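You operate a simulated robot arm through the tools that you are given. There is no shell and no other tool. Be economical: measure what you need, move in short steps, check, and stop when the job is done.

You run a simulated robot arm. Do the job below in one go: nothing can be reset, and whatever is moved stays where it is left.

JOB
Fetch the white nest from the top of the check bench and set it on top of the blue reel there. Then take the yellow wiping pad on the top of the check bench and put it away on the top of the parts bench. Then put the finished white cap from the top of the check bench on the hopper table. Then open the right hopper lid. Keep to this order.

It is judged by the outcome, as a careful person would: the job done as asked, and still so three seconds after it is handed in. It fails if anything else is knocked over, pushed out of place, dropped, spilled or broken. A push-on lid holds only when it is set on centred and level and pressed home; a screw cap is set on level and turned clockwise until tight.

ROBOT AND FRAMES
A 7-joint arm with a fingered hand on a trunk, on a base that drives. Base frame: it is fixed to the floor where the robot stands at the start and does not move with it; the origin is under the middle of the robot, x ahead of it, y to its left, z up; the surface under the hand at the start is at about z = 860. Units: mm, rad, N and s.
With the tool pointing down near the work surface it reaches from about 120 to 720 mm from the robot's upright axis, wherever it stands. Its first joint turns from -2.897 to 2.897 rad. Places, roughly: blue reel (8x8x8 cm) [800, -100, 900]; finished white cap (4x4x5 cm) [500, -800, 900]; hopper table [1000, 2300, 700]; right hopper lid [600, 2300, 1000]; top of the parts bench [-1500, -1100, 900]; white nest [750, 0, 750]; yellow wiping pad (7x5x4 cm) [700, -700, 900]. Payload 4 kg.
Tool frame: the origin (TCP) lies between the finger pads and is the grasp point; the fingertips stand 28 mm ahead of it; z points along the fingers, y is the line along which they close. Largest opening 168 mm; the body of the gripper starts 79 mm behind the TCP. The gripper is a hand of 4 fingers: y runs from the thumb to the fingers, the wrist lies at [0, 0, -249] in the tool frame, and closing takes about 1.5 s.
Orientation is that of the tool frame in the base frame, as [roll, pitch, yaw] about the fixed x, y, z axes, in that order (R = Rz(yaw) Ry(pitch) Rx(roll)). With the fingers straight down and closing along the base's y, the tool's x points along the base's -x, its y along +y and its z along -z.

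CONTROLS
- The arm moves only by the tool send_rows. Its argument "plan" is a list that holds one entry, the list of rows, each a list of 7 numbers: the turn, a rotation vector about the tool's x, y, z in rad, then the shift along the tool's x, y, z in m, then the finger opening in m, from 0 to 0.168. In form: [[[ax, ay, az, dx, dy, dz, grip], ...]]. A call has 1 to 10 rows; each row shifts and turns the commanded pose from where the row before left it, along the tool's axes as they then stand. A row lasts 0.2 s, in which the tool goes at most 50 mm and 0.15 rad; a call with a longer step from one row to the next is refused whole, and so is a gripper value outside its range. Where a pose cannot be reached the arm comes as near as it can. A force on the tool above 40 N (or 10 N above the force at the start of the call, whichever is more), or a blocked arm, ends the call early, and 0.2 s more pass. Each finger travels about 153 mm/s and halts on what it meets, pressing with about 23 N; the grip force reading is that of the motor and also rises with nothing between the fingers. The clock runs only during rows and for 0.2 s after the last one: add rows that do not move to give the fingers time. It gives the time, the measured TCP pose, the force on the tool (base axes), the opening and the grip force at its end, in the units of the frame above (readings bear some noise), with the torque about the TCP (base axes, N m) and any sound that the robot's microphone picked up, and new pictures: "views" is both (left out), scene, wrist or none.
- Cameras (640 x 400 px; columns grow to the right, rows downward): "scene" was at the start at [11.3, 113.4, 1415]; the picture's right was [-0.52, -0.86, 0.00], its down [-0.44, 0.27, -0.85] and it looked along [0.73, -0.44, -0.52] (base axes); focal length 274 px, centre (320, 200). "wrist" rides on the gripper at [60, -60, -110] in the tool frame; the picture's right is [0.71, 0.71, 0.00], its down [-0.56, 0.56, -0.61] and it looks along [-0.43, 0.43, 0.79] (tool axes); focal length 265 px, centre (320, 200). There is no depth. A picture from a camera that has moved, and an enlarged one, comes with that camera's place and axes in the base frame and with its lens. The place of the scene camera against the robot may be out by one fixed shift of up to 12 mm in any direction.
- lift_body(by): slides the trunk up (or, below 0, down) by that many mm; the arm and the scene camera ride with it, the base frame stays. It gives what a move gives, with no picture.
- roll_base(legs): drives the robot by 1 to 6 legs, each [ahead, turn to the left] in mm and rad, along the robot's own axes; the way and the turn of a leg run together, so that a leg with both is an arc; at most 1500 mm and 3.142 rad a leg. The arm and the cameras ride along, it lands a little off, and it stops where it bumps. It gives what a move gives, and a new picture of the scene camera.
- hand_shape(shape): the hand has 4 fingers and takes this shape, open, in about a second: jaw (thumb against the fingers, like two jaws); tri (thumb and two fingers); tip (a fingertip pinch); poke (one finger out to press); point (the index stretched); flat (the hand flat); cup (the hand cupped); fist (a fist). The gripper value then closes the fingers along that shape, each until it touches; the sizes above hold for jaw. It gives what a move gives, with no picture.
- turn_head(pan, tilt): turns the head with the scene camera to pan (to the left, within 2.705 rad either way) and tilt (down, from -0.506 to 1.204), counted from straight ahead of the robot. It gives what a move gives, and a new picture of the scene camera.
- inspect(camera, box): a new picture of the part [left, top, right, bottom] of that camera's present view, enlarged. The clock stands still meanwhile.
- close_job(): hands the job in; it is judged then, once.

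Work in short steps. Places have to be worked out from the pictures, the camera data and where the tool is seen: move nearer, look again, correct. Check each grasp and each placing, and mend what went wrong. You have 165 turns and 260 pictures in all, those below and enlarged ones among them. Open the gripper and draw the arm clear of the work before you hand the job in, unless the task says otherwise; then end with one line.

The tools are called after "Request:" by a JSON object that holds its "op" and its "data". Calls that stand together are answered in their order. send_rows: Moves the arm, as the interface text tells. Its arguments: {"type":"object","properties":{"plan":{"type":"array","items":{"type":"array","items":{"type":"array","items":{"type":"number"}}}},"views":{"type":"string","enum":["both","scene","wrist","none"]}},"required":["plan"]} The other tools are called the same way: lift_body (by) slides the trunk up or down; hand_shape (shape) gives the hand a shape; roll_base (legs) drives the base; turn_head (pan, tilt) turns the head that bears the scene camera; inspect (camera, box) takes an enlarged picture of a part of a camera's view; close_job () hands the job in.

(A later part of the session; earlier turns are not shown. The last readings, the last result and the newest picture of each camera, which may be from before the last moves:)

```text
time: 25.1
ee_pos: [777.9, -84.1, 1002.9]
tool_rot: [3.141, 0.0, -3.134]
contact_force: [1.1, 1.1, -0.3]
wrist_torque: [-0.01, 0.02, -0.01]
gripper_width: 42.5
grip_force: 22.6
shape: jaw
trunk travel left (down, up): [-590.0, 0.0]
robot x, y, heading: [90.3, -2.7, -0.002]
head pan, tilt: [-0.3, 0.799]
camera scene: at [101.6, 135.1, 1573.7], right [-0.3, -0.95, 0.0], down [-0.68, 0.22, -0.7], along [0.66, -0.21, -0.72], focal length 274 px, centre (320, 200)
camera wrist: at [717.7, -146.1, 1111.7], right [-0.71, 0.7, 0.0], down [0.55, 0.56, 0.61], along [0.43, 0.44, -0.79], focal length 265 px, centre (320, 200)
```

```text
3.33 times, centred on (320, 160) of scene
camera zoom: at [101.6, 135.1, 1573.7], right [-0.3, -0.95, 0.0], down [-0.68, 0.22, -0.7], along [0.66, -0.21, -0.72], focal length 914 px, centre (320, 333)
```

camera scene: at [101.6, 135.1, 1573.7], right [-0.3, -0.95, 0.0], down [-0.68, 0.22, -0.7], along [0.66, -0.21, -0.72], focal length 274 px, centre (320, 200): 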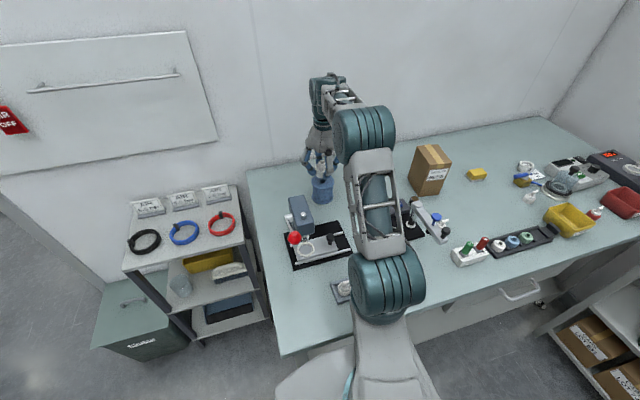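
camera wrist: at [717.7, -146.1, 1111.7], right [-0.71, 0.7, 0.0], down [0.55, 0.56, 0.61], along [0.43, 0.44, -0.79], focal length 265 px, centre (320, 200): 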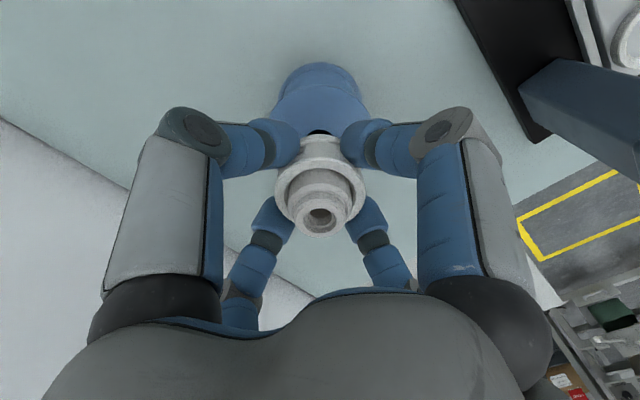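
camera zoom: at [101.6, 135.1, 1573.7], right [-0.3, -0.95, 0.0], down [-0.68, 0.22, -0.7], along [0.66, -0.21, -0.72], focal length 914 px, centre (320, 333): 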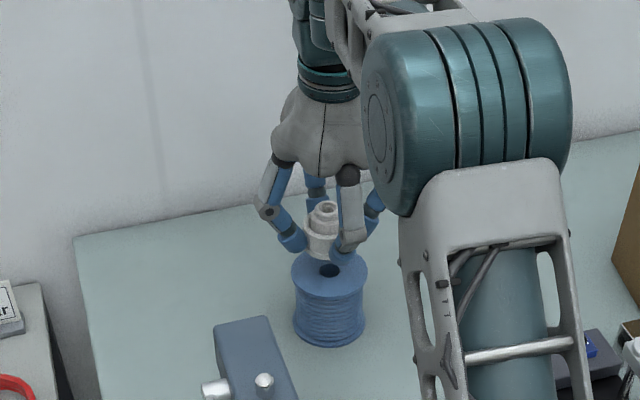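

Aligned. I lower toward contact at about TCP z≈973.

Request:
{"op": "send_rows", "data": {"plan": [[[0, 0, 0, 0.002, -0.0015, 0.01, 0.03], [0, 0, 0, 0, 0, 0.01, 0.03], [0, 0, 0, 0, 0, 0.004, 0.03], [0, 0, 0, 0, 0, 0, 0.03]]], "views": "wrist"}}

Request:
{"op": "inspect", "data": {"camera": "scene", "box": [280, 130, 360, 210]}}

```text
time: 26.1
ee_pos: [775.0, -87.3, 979.3]
tool_rot: [3.142, 0.001, -3.136]
contact_force: [0.6, 0.3, 0.0]
wrist_torque: [-0.01, -0.01, 0.02]
gripper_width: 42.4
grip_force: 23.0
shape: jaw
trunk travel left (down, up): [-590.0, 0.0]
robot x, y, heading: [88.7, 0.5, -0.006]
head pan, tilt: [-0.3, 0.799]
camera wrist: at [715.4, -148.3, 1088.7], right [-0.71, 0.7, 0.0], down [0.55, 0.56, 0.61], along [0.43, 0.44, -0.79], focal length 265 px, centre (320, 200)
```

wrist: 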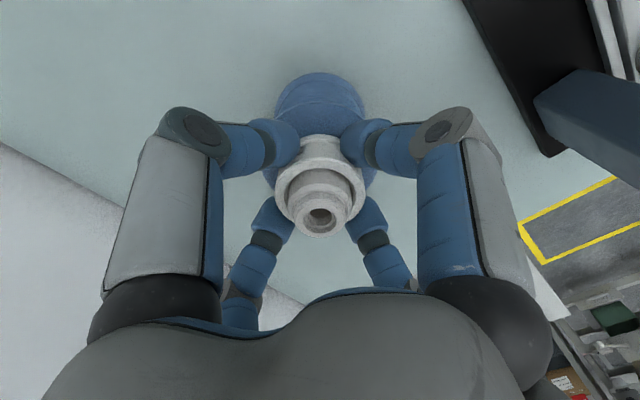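

```text
5.00 times, centred on (320, 170) of scene
camera zoom: at [101.6, 135.0, 1573.7], right [-0.3, -0.95, 0.0], down [-0.68, 0.22, -0.7], along [0.66, -0.21, -0.72], focal length 1372 px, centre (320, 350)
```

zoom: 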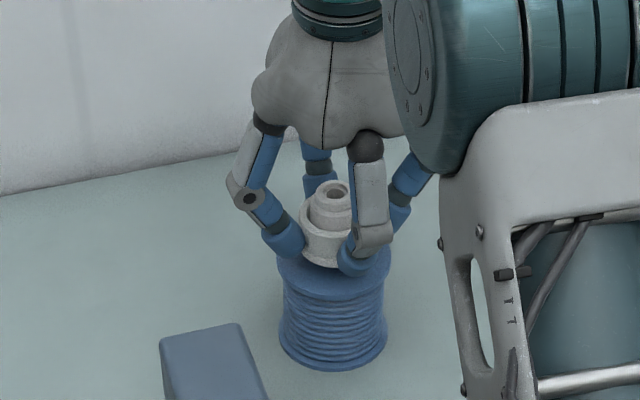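

Nearly there; slow steps down.

Request:
{"op": "send_rows", "data": {"plan": [[[0, 0, 0, 0, 0, 0.002, 0.03], [0, 0, 0, 0, 0, 0.002, 0.03], [0, 0, 0, 0, 0, 0, 0.03]]], "views": "none"}}

Request:
{"op": "send_rows", "data": {"plan": [[[0, 0, 0, 0, 0, 0.001, 0.03], [0, 0, 0, 0, 0, 0.001, 0.03], [0, 0, 0, 0, 0, 0, 0.03]]], "views": "none"}}

```text
time: 26.9
ee_pos: [774.8, -86.6, 976.0]
tool_rot: [3.141, 0.0, -3.136]
contact_force: [0.3, 0.7, -0.9]
wrist_torque: [-0.01, 0.0, -0.01]
gripper_width: 42.1
grip_force: 22.7
shape: jaw
trunk travel left (down, up): [-590.0, 0.0]
robot x, y, heading: [85.2, -2.5, -0.002]
head pan, tilt: [-0.3, 0.799]
```

```text
time: 27.7
ee_pos: [774.6, -87.7, 975.0]
tool_rot: [3.14, -0.003, -3.135]
contact_force: [0.8, -0.4, -0.8]
wrist_torque: [-0.02, 0.0, 0.02]
gripper_width: 42.7
grip_force: 23.0
shape: jaw
trunk travel left (down, up): [-590.0, 0.0]
robot x, y, heading: [87.5, -2.4, -0.006]
head pan, tilt: [-0.3, 0.799]
```

No contact yet; I continue.

Request:
{"op": "send_rows", "data": {"plan": [[[0, 0, 0, 0, 0, 0.001, 0.03], [0, 0, 0, 0, 0, 0.001, 0.03], [0, 0, 0, 0, 0, 0, 0.03]]], "views": "none"}}

Request:
{"op": "send_rows", "data": {"plan": [[[0, 0, 0, 0, 0, 0.001, 0.03], [0, 0, 0, 0, 0, 0.001, 0.03], [0, 0, 0, 0, 0, 0, 0.03]]], "views": "none"}}

```text
time: 28.5
ee_pos: [774.0, -87.3, 972.3]
tool_rot: [-3.141, 0.0, -3.133]
contact_force: [-0.1, 0.0, -0.2]
wrist_torque: [-0.05, 0.03, 0.0]
gripper_width: 42.6
grip_force: 22.8
shape: jaw
trunk travel left (down, up): [-590.0, 0.0]
robot x, y, heading: [91.7, -0.6, -0.002]
head pan, tilt: [-0.3, 0.799]
```

```text
time: 29.3
ee_pos: [775.8, -88.0, 969.8]
tool_rot: [3.141, -0.001, -3.136]
contact_force: [-0.1, 0.3, -0.1]
wrist_torque: [0.02, -0.01, 0.01]
gripper_width: 42.7
grip_force: 22.8
shape: jaw
trunk travel left (down, up): [-590.0, 0.0]
robot x, y, heading: [86.7, 0.0, -0.008]
head pan, tilt: [-0.3, 0.799]
```

Request:
{"op": "inspect", "data": {"camera": "scene", "box": [295, 145, 345, 195]}}

Request:
{"op": "inspect", "data": {"camera": "wrist", "box": [230, 60, 410, 240]}}

```text
8.00 times, centred on (320, 170) of scene
camera zoom: at [101.6, 135.0, 1573.7], right [-0.3, -0.95, 0.0], down [-0.68, 0.22, -0.7], along [0.66, -0.21, -0.72], focal length 2195 px, centre (320, 440)
```

zoom: 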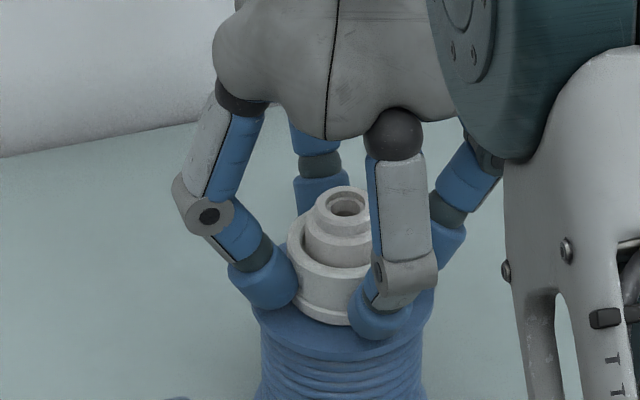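

```text
2.22 times, centred on (320, 150) of wrist
camera zoom: at [715.2, -148.8, 1079.0], right [-0.71, 0.7, 0.0], down [0.55, 0.56, 0.61], along [0.43, 0.44, -0.79], focal length 590 px, centre (320, 311)
```

zoom: 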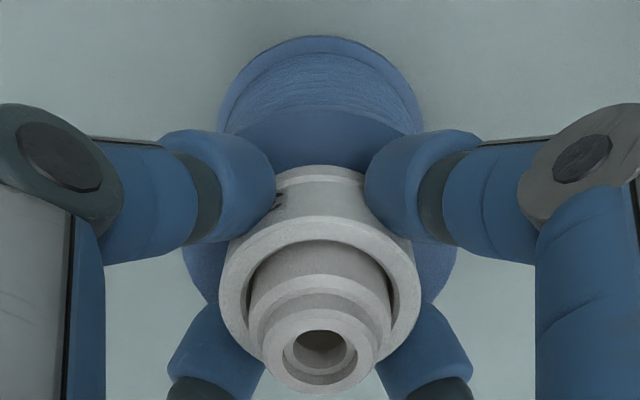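

Very near contact; continue down.

Request:
{"op": "send_rows", "data": {"plan": [[[0, 0, 0, 0, 0, 0.001, 0.03], [0, 0, 0, 0, 0, 0.001, 0.03], [0, 0, 0, 0, 0, 0, 0.03]]], "views": "none"}}

Request:
{"op": "send_rows", "data": {"plan": [[[0, 0, 0, 0, 0, 0.001, 0.03], [0, 0, 0, 0, 0, 0.001, 0.03], [0, 0, 0, 0, 0, 0, 0.03]]], "views": "none"}}

```text
time: 30.1
ee_pos: [775.1, -86.4, 969.0]
tool_rot: [3.14, 0.003, -3.135]
contact_force: [0.6, -0.4, 2.0]
wrist_torque: [0.03, -0.05, -0.01]
gripper_width: 42.5
grip_force: 23.4
shape: jaw
trunk travel left (down, up): [-590.0, 0.0]
robot x, y, heading: [90.1, -0.8, -0.004]
head pan, tilt: [-0.3, 0.799]
```

```text
time: 30.9
ee_pos: [776.0, -85.8, 967.8]
tool_rot: [3.142, 0.006, -3.136]
contact_force: [2.1, -1.9, 15.2]
wrist_torque: [0.07, -0.19, -0.02]
gripper_width: 42.8
grip_force: 22.5
shape: jaw
trunk travel left (down, up): [-590.0, 0.0]
robot x, y, heading: [89.3, -0.5, 0.0]
head pan, tilt: [-0.3, 0.799]
```

Seated with 15 N. I ease up 1 mm and open slowly.

Request:
{"op": "send_rows", "data": {"plan": [[[0, 0, 0, 0, 0, -0.001, 0.03], [0, 0, 0, 0, 0, 0, 0.05], [0, 0, 0, 0, 0, 0, 0.06], [0, 0, 0, 0, 0, 0, 0.08], [0, 0, 0, 0, 0, 0, 0.1], [0, 0, 0, 0, 0, 0, 0.1]]], "views": "wrist"}}

```text
time: 32.3
ee_pos: [776.2, -87.4, 966.6]
tool_rot: [-3.141, 0.0, -3.135]
contact_force: [-0.5, 0.0, -0.2]
wrist_torque: [-0.01, 0.01, 0.0]
gripper_width: 99.5
grip_force: 0.0
shape: jaw
trunk travel left (down, up): [-590.0, 0.0]
robot x, y, heading: [91.1, -5.8, -0.008]
head pan, tilt: [-0.3, 0.799]
camera wrist: at [715.1, -148.1, 1075.8], right [-0.71, 0.7, 0.0], down [0.55, 0.56, 0.61], along [0.43, 0.44, -0.79], focal length 265 px, centre (320, 200)
```

wrist: 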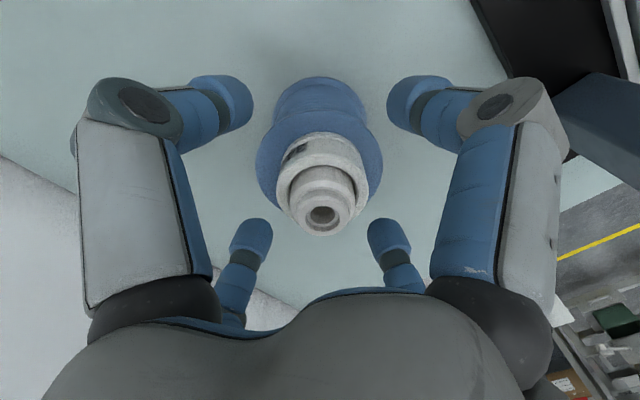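

Set centred. I raise the hand clear.

Request:
{"op": "send_rows", "data": {"plan": [[[0, 0, 0, 0, 0, -0.02, 0.1], [0, 0, 0, 0, 0, -0.03, 0.1], [0, 0, 0, 0, 0, -0.04, 0.1], [0, 0, 0, 0.01, 0, -0.03, 0.1], [0, 0, 0, 0.04, 0, -0.02, 0.1], [0, 0, 0, 0.05, 0, 0, 0.1], [0, 0, 0, 0.05, 0, 0, 0.1]]], "views": "both"}}

Request:
{"op": "inspect", "data": {"camera": "scene", "box": [260, 130, 420, 230]}}

```text
time: 33.9
ee_pos: [623.7, -89.3, 1108.4]
tool_rot: [-3.14, 0.002, -3.136]
contact_force: [-0.6, 0.1, -0.2]
wrist_torque: [0.0, 0.01, 0.03]
gripper_width: 99.3
grip_force: 0.1
shape: jaw
trunk travel left (down, up): [-590.0, 0.0]
robot x, y, heading: [90.0, -1.9, -0.002]
head pan, tilt: [-0.3, 0.799]
camera scene: at [100.6, 134.8, 1573.7], right [-0.3, -0.95, 0.0], down [-0.68, 0.22, -0.7], along [0.67, -0.21, -0.72], focal length 274 px, centre (320, 200)
camera wrist: at [564.3, -151.2, 1216.4], right [-0.71, 0.7, 0.0], down [0.55, 0.56, 0.62], along [0.43, 0.44, -0.79], focal length 265 px, centre (320, 200)
```

scene: 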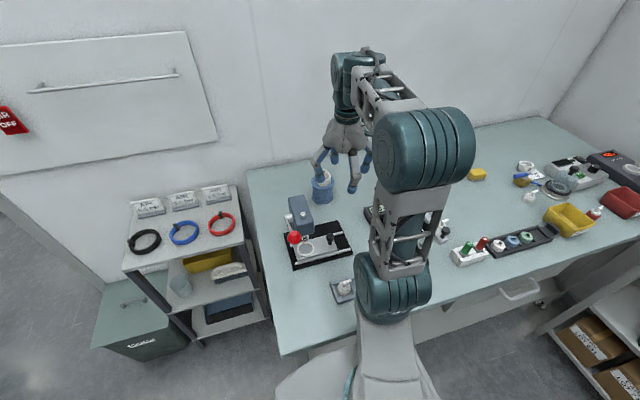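
wrist: 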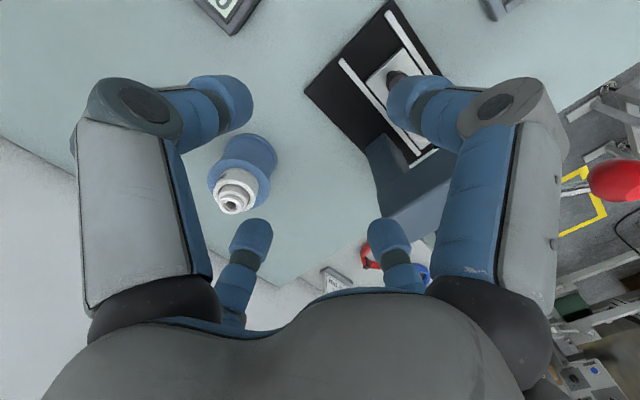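

```text
4.00 times, centred on (340, 180) of scene
camera zoom: at [100.6, 134.8, 1573.7], right [-0.3, -0.95, 0.0], down [-0.68, 0.22, -0.7], along [0.67, -0.21, -0.72], focal length 1097 px, centre (240, 280)
```

zoom: 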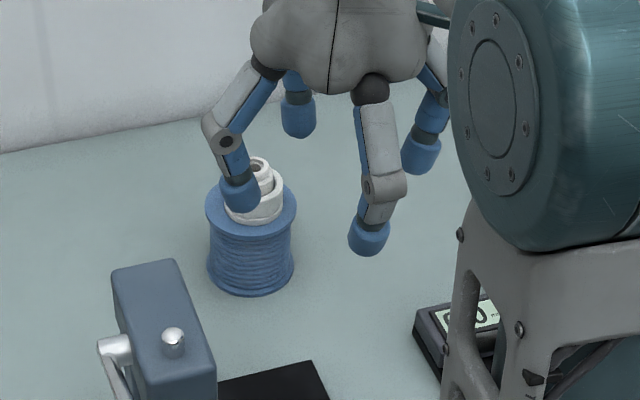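

The nest sits on the reel. Next the pad (seen near (699,-688)). I tuck the arm and survey the surroundings before driving.

Request:
{"op": "send_rows", "data": {"plan": [[[0, 0, 0, 0.04, 0, -0.02, 0.1], [0, 0, 0, 0.04, 0, -0.02, 0.1], [0, 0, 0, 0.04, 0, -0.02, 0.1], [0, 0, 0, 0.04, 0, -0.01, 0.1], [0, 0, 0, 0.02, 0, 0, 0.1]]], "views": "none"}}

Request:
{"op": "turn_head", "data": {"pan": -1.7, "tilt": 0.75}}

Request:
{"op": "turn_head", "data": {"pan": -2.6, "tilt": 0.7}}

Request:
{"op": "turn_head", "data": {"pan": 1.5, "tilt": 0.5}}

Request:
{"op": "turn_head", "data": {"pan": 2.6, "tilt": 0.5}}

```text
time: 35.1
ee_pos: [444.8, -90.5, 1178.2]
tool_rot: [3.139, 0.001, -3.135]
contact_force: [-0.5, -0.2, -0.6]
wrist_torque: [0.0, 0.01, 0.01]
gripper_width: 99.4
grip_force: 0.1
shape: jaw
trunk travel left (down, up): [-590.0, 0.0]
robot x, y, heading: [90.6, -0.8, -0.008]
head pan, tilt: [-0.3, 0.799]
```

```text
time: 36.6
ee_pos: [444.8, -88.5, 1177.8]
tool_rot: [-3.141, 0.001, -3.136]
contact_force: [-0.3, 0.0, 0.1]
wrist_torque: [0.03, 0.01, -0.02]
gripper_width: 99.5
grip_force: 0.1
shape: jaw
trunk travel left (down, up): [-590.0, 0.0]
robot x, y, heading: [87.7, -1.7, -0.012]
head pan, tilt: [-1.7, 0.75]
camera scene: at [13.5, 77.1, 1577.7], right [-0.99, 0.13, 0.0], down [0.09, 0.68, -0.73], along [-0.1, -0.72, -0.68], focal length 274 px, centre (320, 200)
```

scene: 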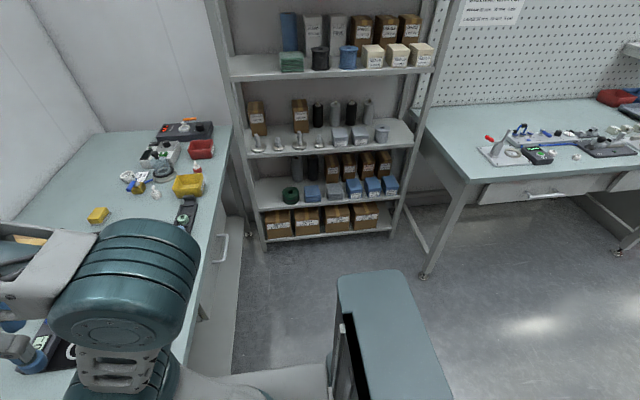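

```text
time: 37.8
ee_pos: [445.9, -88.9, 1178.4]
tool_rot: [-3.141, 0.0, -3.133]
contact_force: [-0.4, 0.2, -0.2]
wrist_torque: [0.0, -0.01, -0.01]
gripper_width: 99.1
grip_force: 0.0
shape: jaw
trunk travel left (down, up): [-590.0, 0.0]
robot x, y, heading: [88.4, 1.3, -0.005]
head pan, tilt: [-2.601, 0.7]
camera scene: at [-48.5, 115.8, 1582.0], right [-0.51, 0.86, 0.0], down [0.55, 0.33, -0.76], along [-0.66, -0.39, -0.64], focal length 274 px, centre (320, 200)
```

scene: 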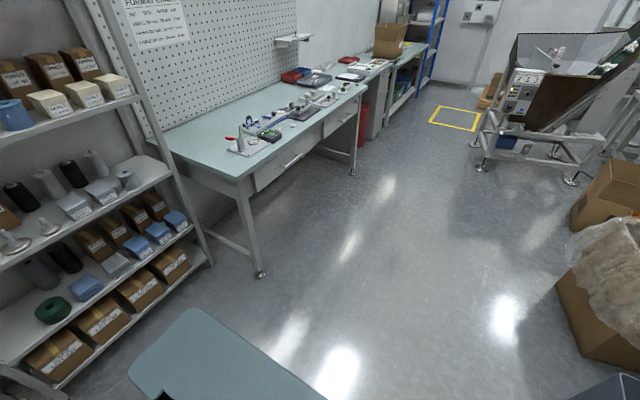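

```text
time: 41.1
ee_pos: [444.9, -90.0, 1177.6]
tool_rot: [-3.141, 0.001, -3.135]
contact_force: [0.2, 0.8, 0.3]
wrist_torque: [-0.02, -0.02, -0.01]
gripper_width: 99.5
grip_force: 0.0
shape: jaw
trunk travel left (down, up): [-590.0, 0.0]
robot x, y, heading: [86.5, -0.5, -0.007]
head pan, tilt: [1.499, 0.499]
camera scene: at [31.6, 250.0, 1599.7], right [1.0, -0.08, 0.0], down [-0.04, -0.48, -0.88], along [0.07, 0.88, -0.48], focal length 274 px, centre (320, 200)
```

scene: 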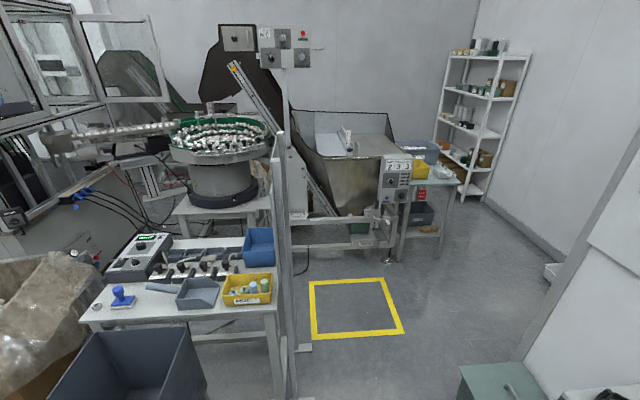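

```text
time: 42.5
ee_pos: [445.2, -89.6, 1178.3]
tool_rot: [3.141, 0.002, -3.135]
contact_force: [0.0, -0.6, -0.1]
wrist_torque: [0.01, 0.01, 0.01]
gripper_width: 99.3
grip_force: 0.0
shape: jaw
trunk travel left (down, up): [-590.0, 0.0]
robot x, y, heading: [88.9, -2.9, -0.005]
head pan, tilt: [2.601, 0.499]
camera scene: at [-53.1, 206.6, 1599.7], right [0.52, 0.85, 0.0], down [0.41, -0.25, -0.88], along [-0.75, 0.46, -0.48], focal length 274 px, centre (320, 200)
```

scene: 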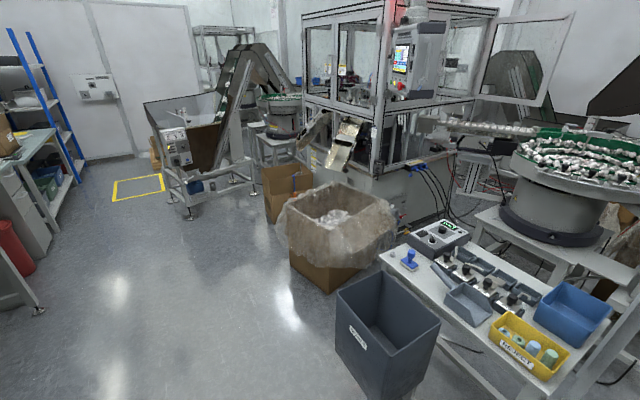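

The map is clear: parts bench starts at about x=-708, y=-724; rack front at y≈-1160. I tuck the hand in a bit more and drive: back, right turn, along, left turn.

Request:
{"op": "send_rows", "data": {"plan": [[[0, 0, 0, 0.04, 0, 0, 0.1], [0, 0, 0, 0.04, 0, 0, 0.1]]], "views": "none"}}

Request:
{"op": "turn_head", "data": {"pan": -0.8, "tilt": 0.7}}

Request:
{"op": "roll_base", "data": {"legs": [[-250, 0], [0, -1.571], [640, 0], [0, 1.571]]}}

```text
time: 43.1
ee_pos: [364.5, -90.9, 1176.9]
tool_rot: [3.141, 0.004, -3.135]
contact_force: [8.7, -5.0, 10.7]
wrist_torque: [-0.2, 0.23, 0.29]
gripper_width: 95.5
grip_force: 0.1
shape: jaw
trunk travel left (down, up): [-590.0, 0.0]
robot x, y, heading: [84.6, -0.9, -0.003]
head pan, tilt: [2.601, 0.499]
```

```text
time: 46.0
ee_pos: [365.8, -90.1, 1177.4]
tool_rot: [3.14, 0.001, -3.136]
contact_force: [8.7, -5.4, 10.6]
wrist_torque: [-0.21, 0.21, 0.3]
gripper_width: 95.4
grip_force: 0.0
shape: jaw
trunk travel left (down, up): [-590.0, 0.0]
robot x, y, heading: [85.1, 2.3, -0.004]
head pan, tilt: [-0.799, 0.7]
camera scene: at [83.4, 98.0, 1582.0], right [-0.72, -0.69, 0.0], down [-0.45, 0.46, -0.76], along [0.53, -0.55, -0.64], focal length 274 px, centre (320, 200)
```

scene: 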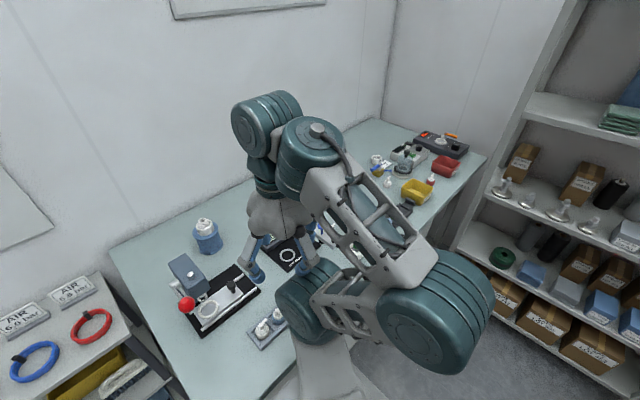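

```text
time: 58.6
ee_pos: [107.5, -717.8, 1176.8]
tool_rot: [3.141, 0.003, -3.114]
contact_force: [7.9, -3.1, 8.5]
wrist_torque: [-0.13, 0.15, 0.19]
gripper_width: 95.1
grip_force: 0.0
shape: jaw
trunk travel left (down, up): [-590.0, 0.0]
robot x, y, heading: [-168.5, -638.8, 0.016]
head pan, tilt: [-0.799, 0.7]
camera scene: at [-177.1, -536.2, 1582.0], right [-0.71, -0.71, 0.0], down [-0.46, 0.46, -0.76], along [0.54, -0.54, -0.64], focal length 274 px, centre (320, 200)
```

scene: 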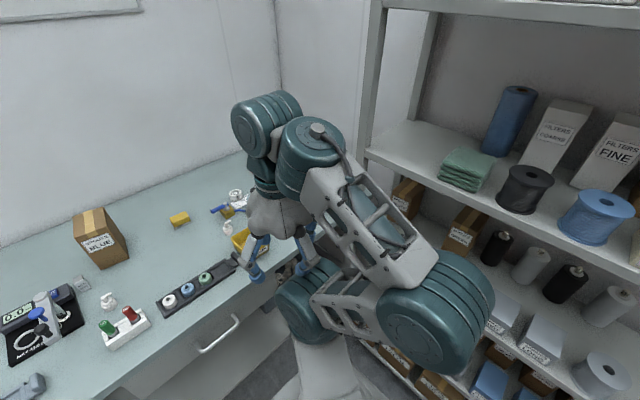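

Arrived. I ease the hand outward from its self-touch and roll forward to the bench.

Request:
{"op": "send_rows", "data": {"plan": [[[0, 0, 0, -0.04, 0, 0, 0.1], [0, 0, 0, -0.04, 0, 0, 0.1]]], "views": "none"}}

Request:
{"op": "roll_base", "data": {"legs": [[235, -0.016]]}}

Request:
{"op": "turn_head", "data": {"pan": -0.15, "tilt": 0.8}}

```text
time: 59.2
ee_pos: [186.9, -717.4, 1178.7]
tool_rot: [-3.141, 0.0, -3.112]
contact_force: [-0.2, 0.8, 0.7]
wrist_torque: [0.01, -0.02, -0.01]
gripper_width: 99.4
grip_force: 0.0
shape: jaw
trunk travel left (down, up): [-590.0, 0.0]
robot x, y, heading: [-169.4, -637.8, 0.015]
head pan, tilt: [-0.799, 0.7]
```

```text
time: 61.0
ee_pos: [419.3, -722.8, 1178.4]
tool_rot: [3.141, 0.001, -3.133]
contact_force: [0.0, -0.5, -0.4]
wrist_torque: [-0.04, 0.04, 0.01]
gripper_width: 99.3
grip_force: 0.2
shape: jaw
trunk travel left (down, up): [-590.0, 0.0]
robot x, y, heading: [63.8, -629.7, -0.007]
head pan, tilt: [-0.799, 0.7]
camera scene: at [58.5, -535.1, 1582.0], right [-0.72, -0.69, 0.0], down [-0.45, 0.46, -0.76], along [0.53, -0.55, -0.64], focal length 274 px, centre (320, 200)
```

scene: 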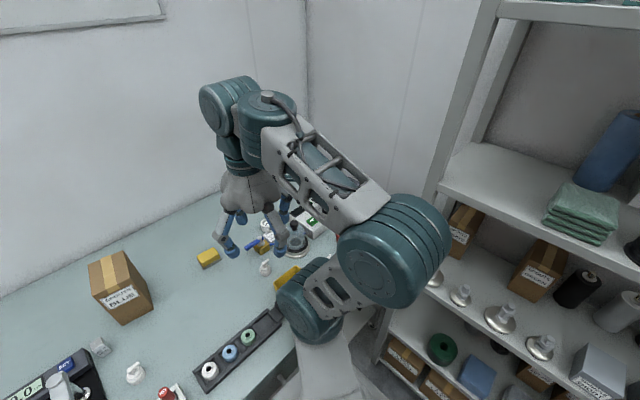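

```text
time: 62.0
ee_pos: [417.3, -722.6, 1179.5]
tool_rot: [3.141, -0.002, -3.133]
contact_force: [0.0, -0.5, 0.2]
wrist_torque: [-0.01, -0.02, 0.0]
gripper_width: 99.3
grip_force: 0.0
shape: jaw
trunk travel left (down, up): [-590.0, 0.0]
robot x, y, heading: [63.4, -636.2, -0.002]
head pan, tilt: [-0.15, 0.799]
camera scene: at [78.4, -486.4, 1573.7], right [-0.15, -0.99, 0.0], down [-0.71, 0.11, -0.7], along [0.69, -0.11, -0.72], focal length 274 px, centre (320, 200)
```

scene: 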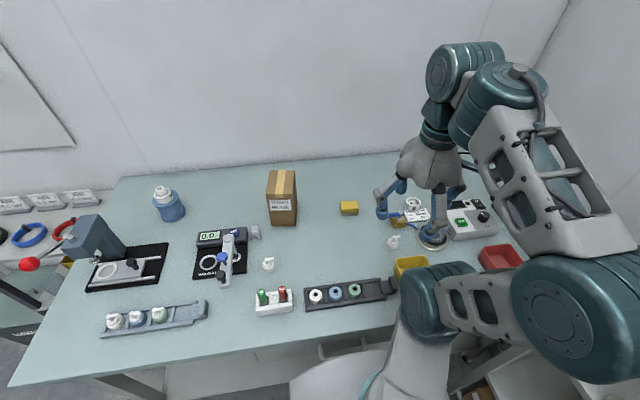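

I zoom on the pad and cap.

Request:
{"op": "inspect", "data": {"camera": "scene", "box": [330, 180, 450, 260]}}

Request:
{"op": "inspect", "data": {"camera": "wrist", "box": [0, 0, 640, 400]}}

```text
5.00 times, centred on (390, 220) of scene
camera zoom: at [78.4, -486.4, 1573.7], right [-0.15, -0.99, 0.0], down [-0.71, 0.11, -0.7], along [0.69, -0.11, -0.72], focal length 1372 px, centre (-30, 100)
```

zoom: 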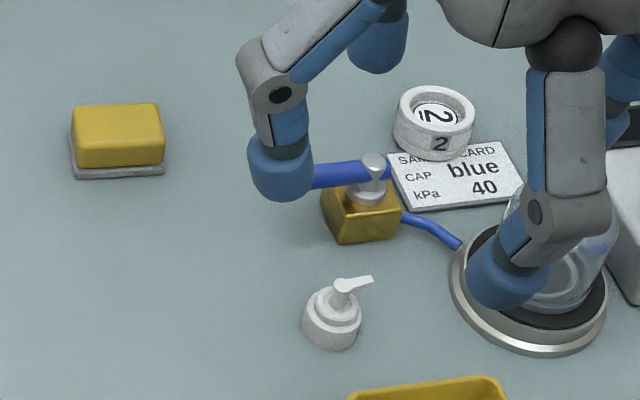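

```text
1.00 times, centred on (320, 200) of wrist (not enlarged: the box is as wide or as high as the picture)
camera zoom: at [358.0, -783.9, 1288.1], right [-0.71, 0.7, 0.0], down [0.55, 0.56, 0.61], along [0.43, 0.44, -0.79], focal length 265 px, centre (320, 200)
```

zoom: 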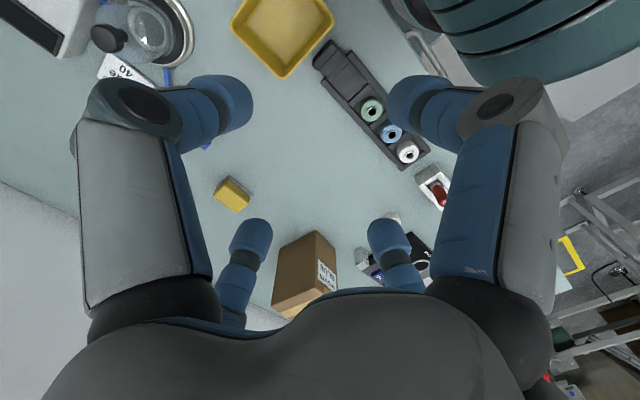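

Pad centre ≈(693,-685), turned ~5°. I move over it at height, opening 110 mm.

Request:
{"op": "send_rows", "data": {"plan": [[[0, 0, 0.05, -0.04, 0.005, 0.01, 0.11], [0, 0, 0.047, -0.04, 0.007, 0.015, 0.11], [0, 0, 0, -0.04, 0.009, 0.015, 0.11], [0, 0, 0, -0.04, 0.009, 0.015, 0.11], [0, 0, 0, -0.04, 0.009, 0.015, 0.11], [0, 0, 0, -0.04, 0.009, 0.015, 0.11], [0, 0, 0, -0.037, 0.009, 0.015, 0.11], [0, 0, 0, 0, 0, 0, 0.11]]], "views": "wrist"}}

```text
time: 63.8
ee_pos: [697.2, -684.8, 1077.9]
tool_rot: [-3.141, 0.002, 3.053]
contact_force: [-0.1, -0.3, -0.2]
wrist_torque: [0.0, 0.03, 0.0]
gripper_width: 109.4
grip_force: 0.2
shape: jaw
trunk travel left (down, up): [-590.0, 0.0]
robot x, y, heading: [61.1, -637.7, -0.0]
head pan, tilt: [-0.15, 0.799]
camera wrist: at [630.7, -740.5, 1187.0], right [-0.64, 0.77, 0.0], down [0.6, 0.51, 0.62], along [0.47, 0.39, -0.79], focal length 265 px, centre (320, 200)
```

wrist: 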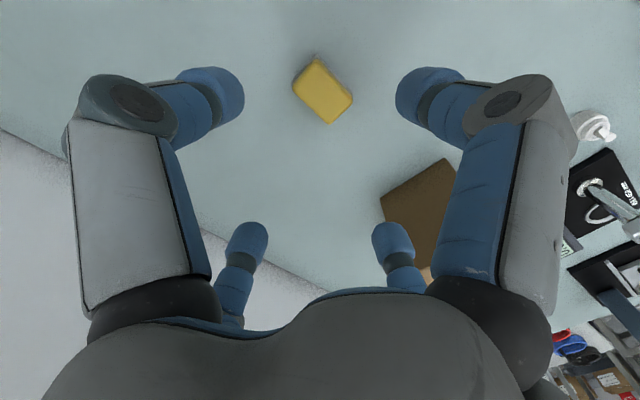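

Pad centre (692,-687), well aligned. I descend.

Request:
{"op": "send_rows", "data": {"plan": [[[0, 0, 0, 0.005, -0.003, 0.04, 0.11], [0, 0, 0, 0, 0, 0.045, 0.11], [0, 0, 0, 0, 0, 0.045, 0.11], [0, 0, 0, 0, 0, 0.03, 0.11], [0, 0, 0, 0, 0, 0.018, 0.11], [0, 0, 0, 0, 0, 0, 0.11]]], "views": "wrist"}}

```text
time: 65.2
ee_pos: [693.3, -687.9, 901.9]
tool_rot: [-3.141, 0.0, 3.053]
contact_force: [-0.3, 0.4, -0.1]
wrist_torque: [0.0, 0.05, 0.04]
gripper_width: 109.6
grip_force: 0.0
shape: jaw
trunk travel left (down, up): [-590.0, 0.0]
robot x, y, heading: [61.1, -631.8, -0.001]
head pan, tilt: [-0.15, 0.799]
camera wrist: at [628.2, -743.4, 1010.1], right [-0.64, 0.77, 0.0], down [0.6, 0.51, 0.61], along [0.47, 0.39, -0.79], focal length 265 px, centre (320, 200)
```

wrist: 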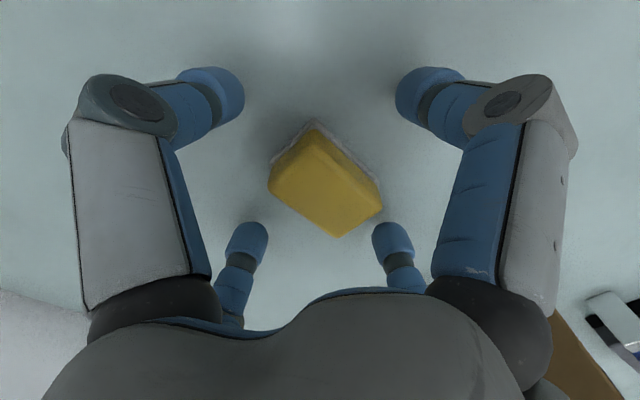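

Centred. A few mm more down, then close.

Request:
{"op": "send_rows", "data": {"plan": [[[0, 0, 0, 0, 0, 0.005, 0.11], [0, 0, 0, 0, 0, 0, 0.08], [0, 0, 0, 0, 0, 0, 0.06], [0, 0, 0, 0, 0, 0, 0.055], [0, 0, 0, 0, 0, 0, 0.055], [0, 0, 0, 0, 0, 0, 0.055]]], "views": "wrist"}}

```text
time: 66.6
ee_pos: [692.6, -687.4, 896.9]
tool_rot: [3.141, 0.0, 3.053]
contact_force: [0.7, -0.3, -0.9]
wrist_torque: [0.03, -0.02, 0.02]
gripper_width: 56.0
grip_force: 0.0
shape: jaw
trunk travel left (down, up): [-590.0, 0.0]
robot x, y, heading: [65.3, -634.9, -0.009]
head pan, tilt: [-0.15, 0.799]
camera wrist: at [628.2, -743.0, 1005.7], right [-0.64, 0.77, 0.0], down [0.6, 0.51, 0.61], along [0.47, 0.39, -0.79], focal length 265 px, centre (320, 200)
```

wrist: 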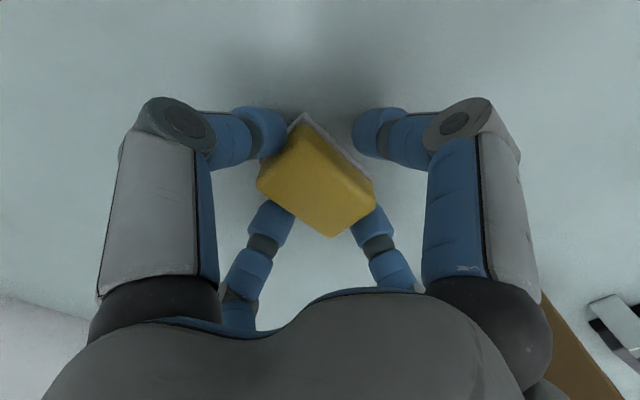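

The opening reached the commanded 56 mm without grip force; I close further.

Request:
{"op": "send_rows", "data": {"plan": [[[0, 0, 0, 0, 0, 0, 0.04], [0, 0, 0, 0, 0, 0, 0.03], [0, 0, 0, 0, 0, 0, 0.03], [0, 0, 0, 0, 0, 0, 0.03], [0, 0, 0, 0, 0, 0, 0.03]]], "views": "wrist"}}

```text
time: 67.8
ee_pos: [692.4, -687.4, 897.5]
tool_rot: [-3.141, -0.001, 3.053]
contact_force: [-0.9, 0.3, 0.1]
wrist_torque: [0.01, 0.01, 0.0]
gripper_width: 47.9
grip_force: 22.7
shape: jaw
trunk travel left (down, up): [-590.0, 0.0]
robot x, y, heading: [64.6, -633.1, 0.0]
head pan, tilt: [-0.15, 0.799]
camera wrist: at [628.2, -743.1, 1005.7], right [-0.64, 0.77, 0.0], down [0.6, 0.51, 0.61], along [0.47, 0.39, -0.79], focal length 265 px, centre (320, 200)
```

wrist: 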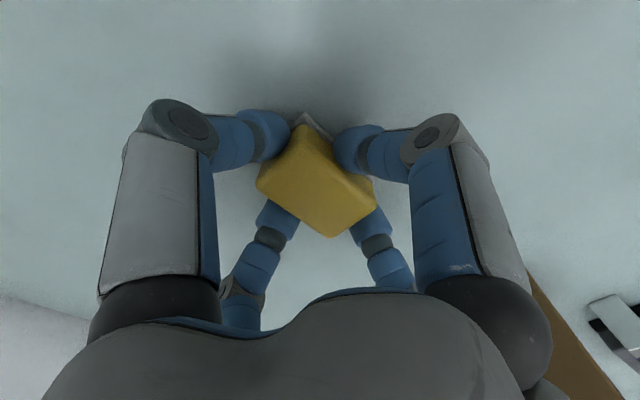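

Gripped at 48 mm with full force. I lift and check.

Request:
{"op": "send_rows", "data": {"plan": [[[0, 0, 0, 0, 0, -0.02, 0.02], [0, 0, 0, 0, 0, -0.03, 0.02], [0, 0, 0, 0, 0, -0.04, 0.02], [0, 0, 0, 0, 0, -0.04, 0.02], [0, 0, 0, 0, 0, -0.04, 0.02], [0, 0, 0, 0, 0, 0, 0.02]]], "views": "both"}}

```text
time: 69.2
ee_pos: [691.8, -686.9, 1067.5]
tool_rot: [3.14, 0.0, 3.053]
contact_force: [0.0, 0.0, -0.4]
wrist_torque: [0.01, 0.01, 0.01]
gripper_width: 47.6
grip_force: 23.2
shape: jaw
trunk travel left (down, up): [-590.0, 0.0]
robot x, y, heading: [63.7, -632.4, -0.005]
head pan, tilt: [-0.15, 0.799]
camera scene: at [78.4, -486.3, 1573.7], right [-0.15, -0.99, 0.0], down [-0.71, 0.11, -0.7], along [0.69, -0.11, -0.72], focal length 274 px, centre (320, 200)
camera wrist: at [626.6, -742.8, 1175.8], right [-0.64, 0.77, 0.0], down [0.6, 0.51, 0.61], along [0.47, 0.39, -0.79], focal length 265 px, centre (320, 200)
```

scene: 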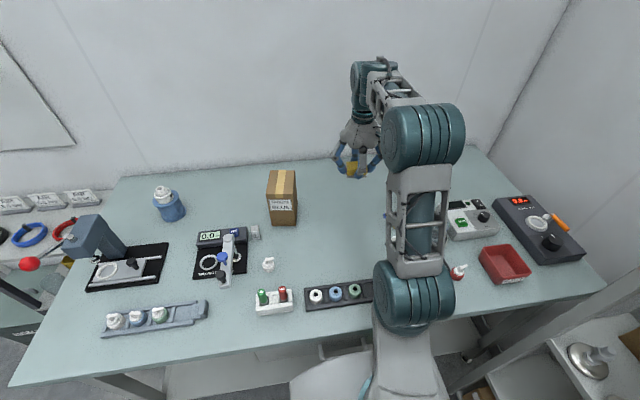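
wrist: 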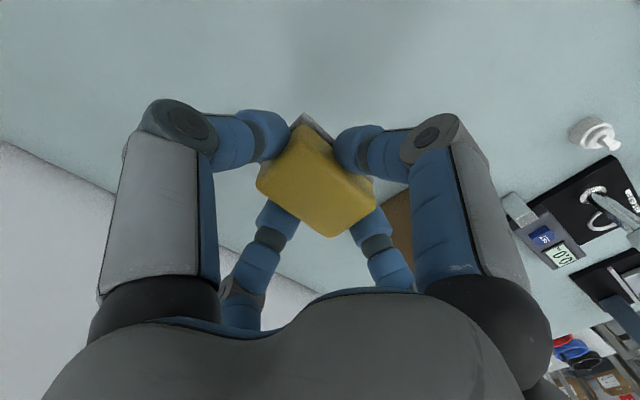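

Pad is held. I tuck the arm and drive to face the parts bench.

Request:
{"op": "send_rows", "data": {"plan": [[[0, 0, 0, 0.04, -0.008, -0.018, 0.02], [0, 0, 0, 0.04, -0.008, -0.018, 0.02], [0, 0, -0.045, 0.04, -0.008, -0.018, 0.02], [0, 0, -0.045, 0.04, -0.008, -0.018, 0.02], [0, 0, 0, 0.04, -0.008, -0.018, 0.02], [0, 0, 0, 0.04, -0.008, -0.018, 0.02], [0, 0, 0, 0.03, 0, 0, 0.02]]], "views": "none"}}

Request:
{"op": "roll_base", "data": {"legs": [[-235, 0], [0, 1.571], [350, 0], [0, 1.571], [600, 0]]}}

```text
time: 70.8
ee_pos: [419.0, -719.5, 1175.4]
tool_rot: [3.141, 0.0, -3.141]
contact_force: [-0.1, -0.6, -0.2]
wrist_torque: [0.0, 0.0, 0.0]
gripper_width: 47.7
grip_force: 22.8
shape: jaw
trunk travel left (down, up): [-590.0, 0.0]
robot x, y, heading: [62.4, -632.1, -0.003]
head pan, tilt: [-0.15, 0.799]
```

```text
time: 85.1
ee_pos: [-1141.0, -237.9, 1175.4]
tool_rot: [-3.141, 0.0, 0.046]
contact_force: [0.5, 0.7, -0.7]
wrist_torque: [-0.02, -0.03, 0.0]
gripper_width: 47.4
grip_force: 23.4
shape: jaw
trunk travel left (down, up): [-590.0, 0.0]
robot x, y, heading: [-780.0, -309.9, -3.099]
head pan, tilt: [-0.15, 0.799]
camera scene: at [-799.9, -463.4, 1573.7], right [0.11, 0.99, 0.0], down [0.71, -0.08, -0.7], along [-0.69, 0.08, -0.72], focal length 274 px, centre (320, 200)
```

scene: 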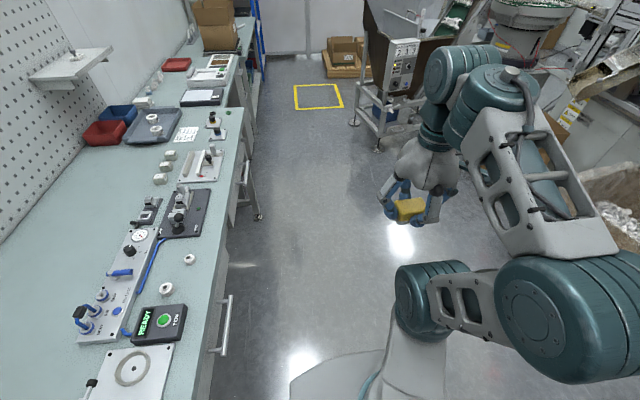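

Now I turn to face the parts bench and look at its surface.

Request:
{"op": "roll_base", "data": {"legs": [[0, 1.528]]}}

Request:
{"op": "turn_head", "data": {"pan": 0.25, "tilt": 0.8}}

```text
time: 89.3
ee_pos: [-864.5, -665.7, 1174.9]
tool_rot: [3.141, 0.0, 1.578]
contact_force: [1.0, -0.1, 0.2]
wrist_torque: [0.0, 0.0, 0.01]
gripper_width: 47.3
grip_force: 23.3
shape: jaw
trunk travel left (down, up): [-590.0, 0.0]
robot x, y, heading: [-779.6, -311.5, -1.568]
head pan, tilt: [-0.15, 0.799]
camera scene: at [-634.8, -331.3, 1573.7], right [-0.99, 0.15, 0.0], down [0.11, 0.71, -0.7], along [-0.1, -0.69, -0.72], focal length 274 px, centre (320, 200)
```

scene: 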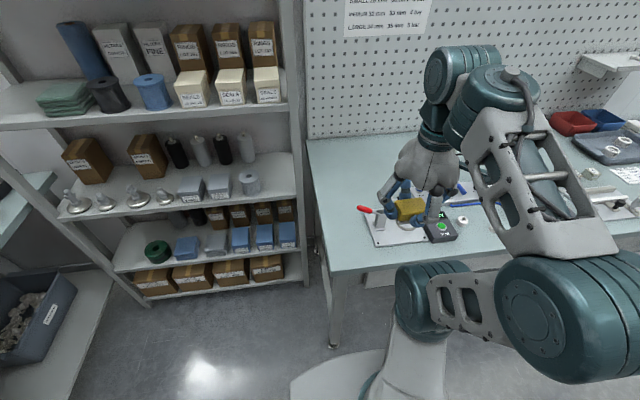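

```text
time: 90.1
ee_pos: [-864.6, -664.7, 1176.3]
tool_rot: [3.14, 0.001, 1.577]
contact_force: [-0.6, 0.1, 0.3]
wrist_torque: [0.03, 0.0, -0.03]
gripper_width: 47.5
grip_force: 23.1
shape: jaw
trunk travel left (down, up): [-590.0, 0.0]
robot x, y, heading: [-780.8, -309.2, -1.567]
head pan, tilt: [0.25, 0.799]
camera scene: at [-603.1, -329.6, 1573.7], right [-0.97, -0.25, 0.0], down [-0.18, 0.69, -0.7], along [0.17, -0.68, -0.72], focal length 274 px, centre (320, 200)
```

scene: 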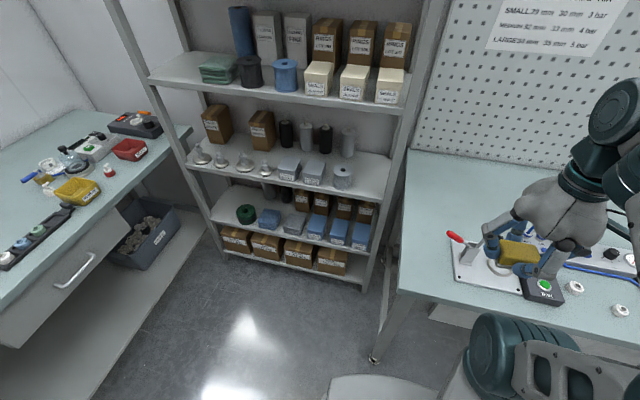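

Free strip at the bench's left end around x≈-805, y≈-1020. I roll forward 100 mm, then reach there at height.

Request:
{"op": "roll_base", "data": {"legs": [[100, 0]]}}

Request:
{"op": "send_rows", "data": {"plan": [[[0, 0, 0, -0.035, 0.008, 0, 0.02], [0, 0, 0, -0.035, 0.008, 0, 0.02], [0, 0, 0, -0.035, 0.008, 0, 0.02], [0, 0, 0, -0.035, 0.008, 0.01, 0.02], [0, 0, 0, -0.035, 0.008, 0.01, 0.02], [0, 0, 0, -0.035, 0.008, 0.01, 0.02], [0, 0, 0, -0.035, 0.008, 0.01, 0.02], [0, 0, 0, 0, 0, 0, 0.02]]], "views": "both"}}

```text
time: 91.3
ee_pos: [-865.0, -766.6, 1176.0]
tool_rot: [-3.142, 0.0, 1.58]
contact_force: [0.1, 0.0, 0.1]
wrist_torque: [0.05, 0.02, -0.01]
gripper_width: 47.3
grip_force: 22.8
shape: jaw
trunk travel left (down, up): [-590.0, 0.0]
robot x, y, heading: [-782.3, -406.3, -1.565]
head pan, tilt: [0.25, 0.799]
camera scene: at [-602.7, -430.1, 1573.7], right [-0.97, -0.25, 0.0], down [-0.18, 0.69, -0.7], along [0.17, -0.67, -0.72], focal length 274 px, centre (320, 200)
```

scene: 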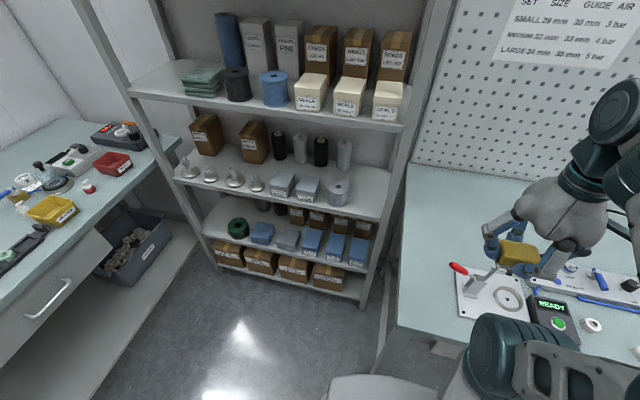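

```text
time: 93.1
ee_pos: [-804.7, -1007.7, 1137.0]
tool_rot: [-3.141, 0.002, 1.579]
contact_force: [-0.4, 0.1, -0.9]
wrist_torque: [0.02, 0.01, -0.01]
gripper_width: 47.4
grip_force: 23.2
shape: jaw
trunk travel left (down, up): [-590.0, 0.0]
robot x, y, heading: [-778.9, -410.1, -1.564]
head pan, tilt: [0.25, 0.799]
camera scene: at [-602.7, -428.7, 1573.7], right [-0.97, -0.25, 0.0], down [-0.18, 0.69, -0.7], along [0.17, -0.67, -0.72], focal length 274 px, centre (320, 200)
camera wrist: at [-866.2, -948.7, 1245.5], right [0.7, 0.71, 0.0], down [0.56, -0.55, 0.62], along [0.44, -0.43, -0.79], focal length 265 px, centre (320, 200)
```

scene: 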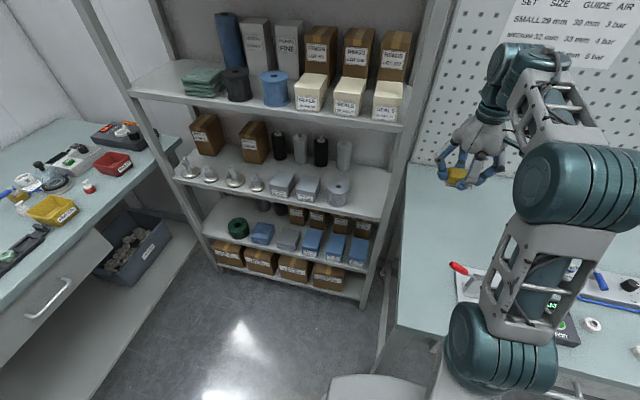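
wrist: 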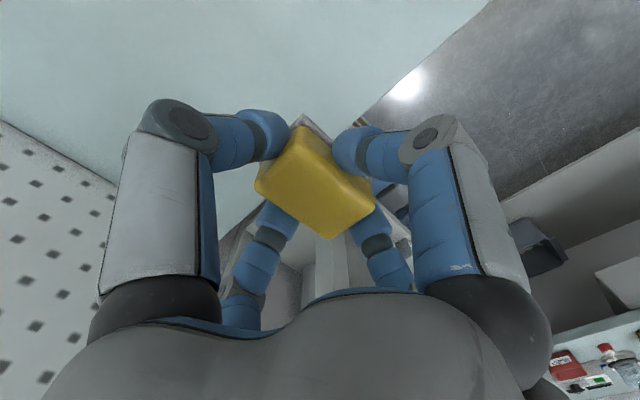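

Bench end edge is at x≈-725, so the spot is sound. I descend to just above.

Request:
{"op": "send_rows", "data": {"plan": [[[0, 0, 0, 0, -0.005, 0.045, 0.02], [0, 0, 0, 0, 0, 0.045, 0.02], [0, 0, 0, 0, 0, 0.045, 0.02], [0, 0, 0, 0, 0, 0.045, 0.02], [0, 0, 0, 0, 0, 0.035, 0.02], [0, 0, 0, 0, 0, 0.01, 0.02], [0, 0, 0, 0, 0, 0, 0.02]]], "views": "scene"}}

Request:
{"op": "inspect", "data": {"camera": "scene", "box": [400, 130, 560, 290]}}

```text
time: 94.7
ee_pos: [-809.4, -1009.9, 911.7]
tool_rot: [3.141, 0.0, 1.58]
contact_force: [0.5, 0.2, -0.9]
wrist_torque: [-0.02, 0.0, 0.0]
gripper_width: 47.5
grip_force: 23.4
shape: jaw
trunk travel left (down, up): [-590.0, 0.0]
robot x, y, heading: [-780.7, -410.3, -1.571]
head pan, tilt: [0.25, 0.799]
camera scene: at [-602.6, -428.8, 1573.7], right [-0.97, -0.25, 0.0], down [-0.18, 0.69, -0.7], along [0.17, -0.67, -0.72], focal length 274 px, centre (320, 200)
```

scene: 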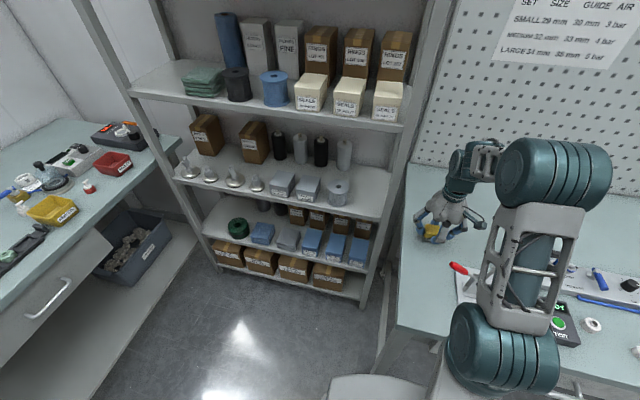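

```text
2.50 times, centred on (480, 210) of scene
camera zoom: at [-602.6, -428.8, 1573.7], right [-0.97, -0.25, 0.0], down [-0.18, 0.69, -0.7], along [0.17, -0.67, -0.72], focal length 686 px, centre (-80, 175)
```

zoom: 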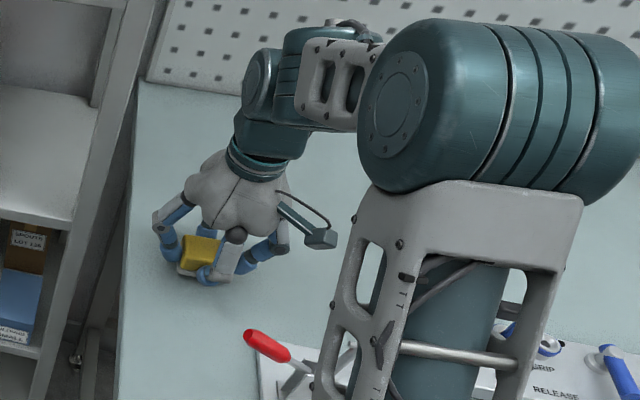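

Clear. Lowering slowly to touch.

Request:
{"op": "send_rows", "data": {"plan": [[[0, 0, 0, 0, 0, 0.004, 0.02], [0, 0, 0, 0, 0, 0.004, 0.02], [0, 0, 0, 0, 0, 0.003, 0.02], [0, 0, 0, 0, 0, 0.002, 0.02], [0, 0, 0, 0, 0, 0, 0.02]]], "views": "none"}}

Request:
{"op": "send_rows", "data": {"plan": [[[0, 0, 0, 0, 0, 0.001, 0.02], [0, 0, 0, 0, 0, 0.001, 0.02], [0, 0, 0, 0, 0, 0, 0.02]]], "views": "none"}}

Request:
{"op": "send_rows", "data": {"plan": [[[0, 0, 0, 0, 0, 0.001, 0.02], [0, 0, 0, 0, 0, 0.001, 0.02], [0, 0, 0, 0, 0, 0, 0.02]]], "views": "none"}}

```text
time: 95.9
ee_pos: [-809.4, -1009.9, 897.6]
tool_rot: [-3.141, 0.001, 1.579]
contact_force: [0.4, -0.3, -0.9]
wrist_torque: [0.03, -0.03, 0.03]
gripper_width: 47.3
grip_force: 23.2
shape: jaw
trunk travel left (down, up): [-590.0, 0.0]
robot x, y, heading: [-779.3, -410.4, -1.566]
head pan, tilt: [0.25, 0.799]
```

```text
time: 96.7
ee_pos: [-810.4, -1008.0, 896.2]
tool_rot: [-3.14, 0.002, 1.58]
contact_force: [-0.1, 0.3, 1.4]
wrist_torque: [-0.05, 0.03, 0.0]
gripper_width: 47.3
grip_force: 22.9
shape: jaw
trunk travel left (down, up): [-590.0, 0.0]
robot x, y, heading: [-776.8, -410.7, -1.568]
head pan, tilt: [0.25, 0.799]
```

```text
time: 97.5
ee_pos: [-811.0, -1009.2, 894.7]
tool_rot: [-3.141, 0.004, 1.58]
contact_force: [0.3, -0.9, 17.6]
wrist_torque: [-0.08, 0.02, -0.01]
gripper_width: 47.8
grip_force: 23.2
shape: jaw
trunk travel left (down, up): [-590.0, 0.0]
robot x, y, heading: [-779.8, -406.9, -1.569]
head pan, tilt: [0.25, 0.799]
```

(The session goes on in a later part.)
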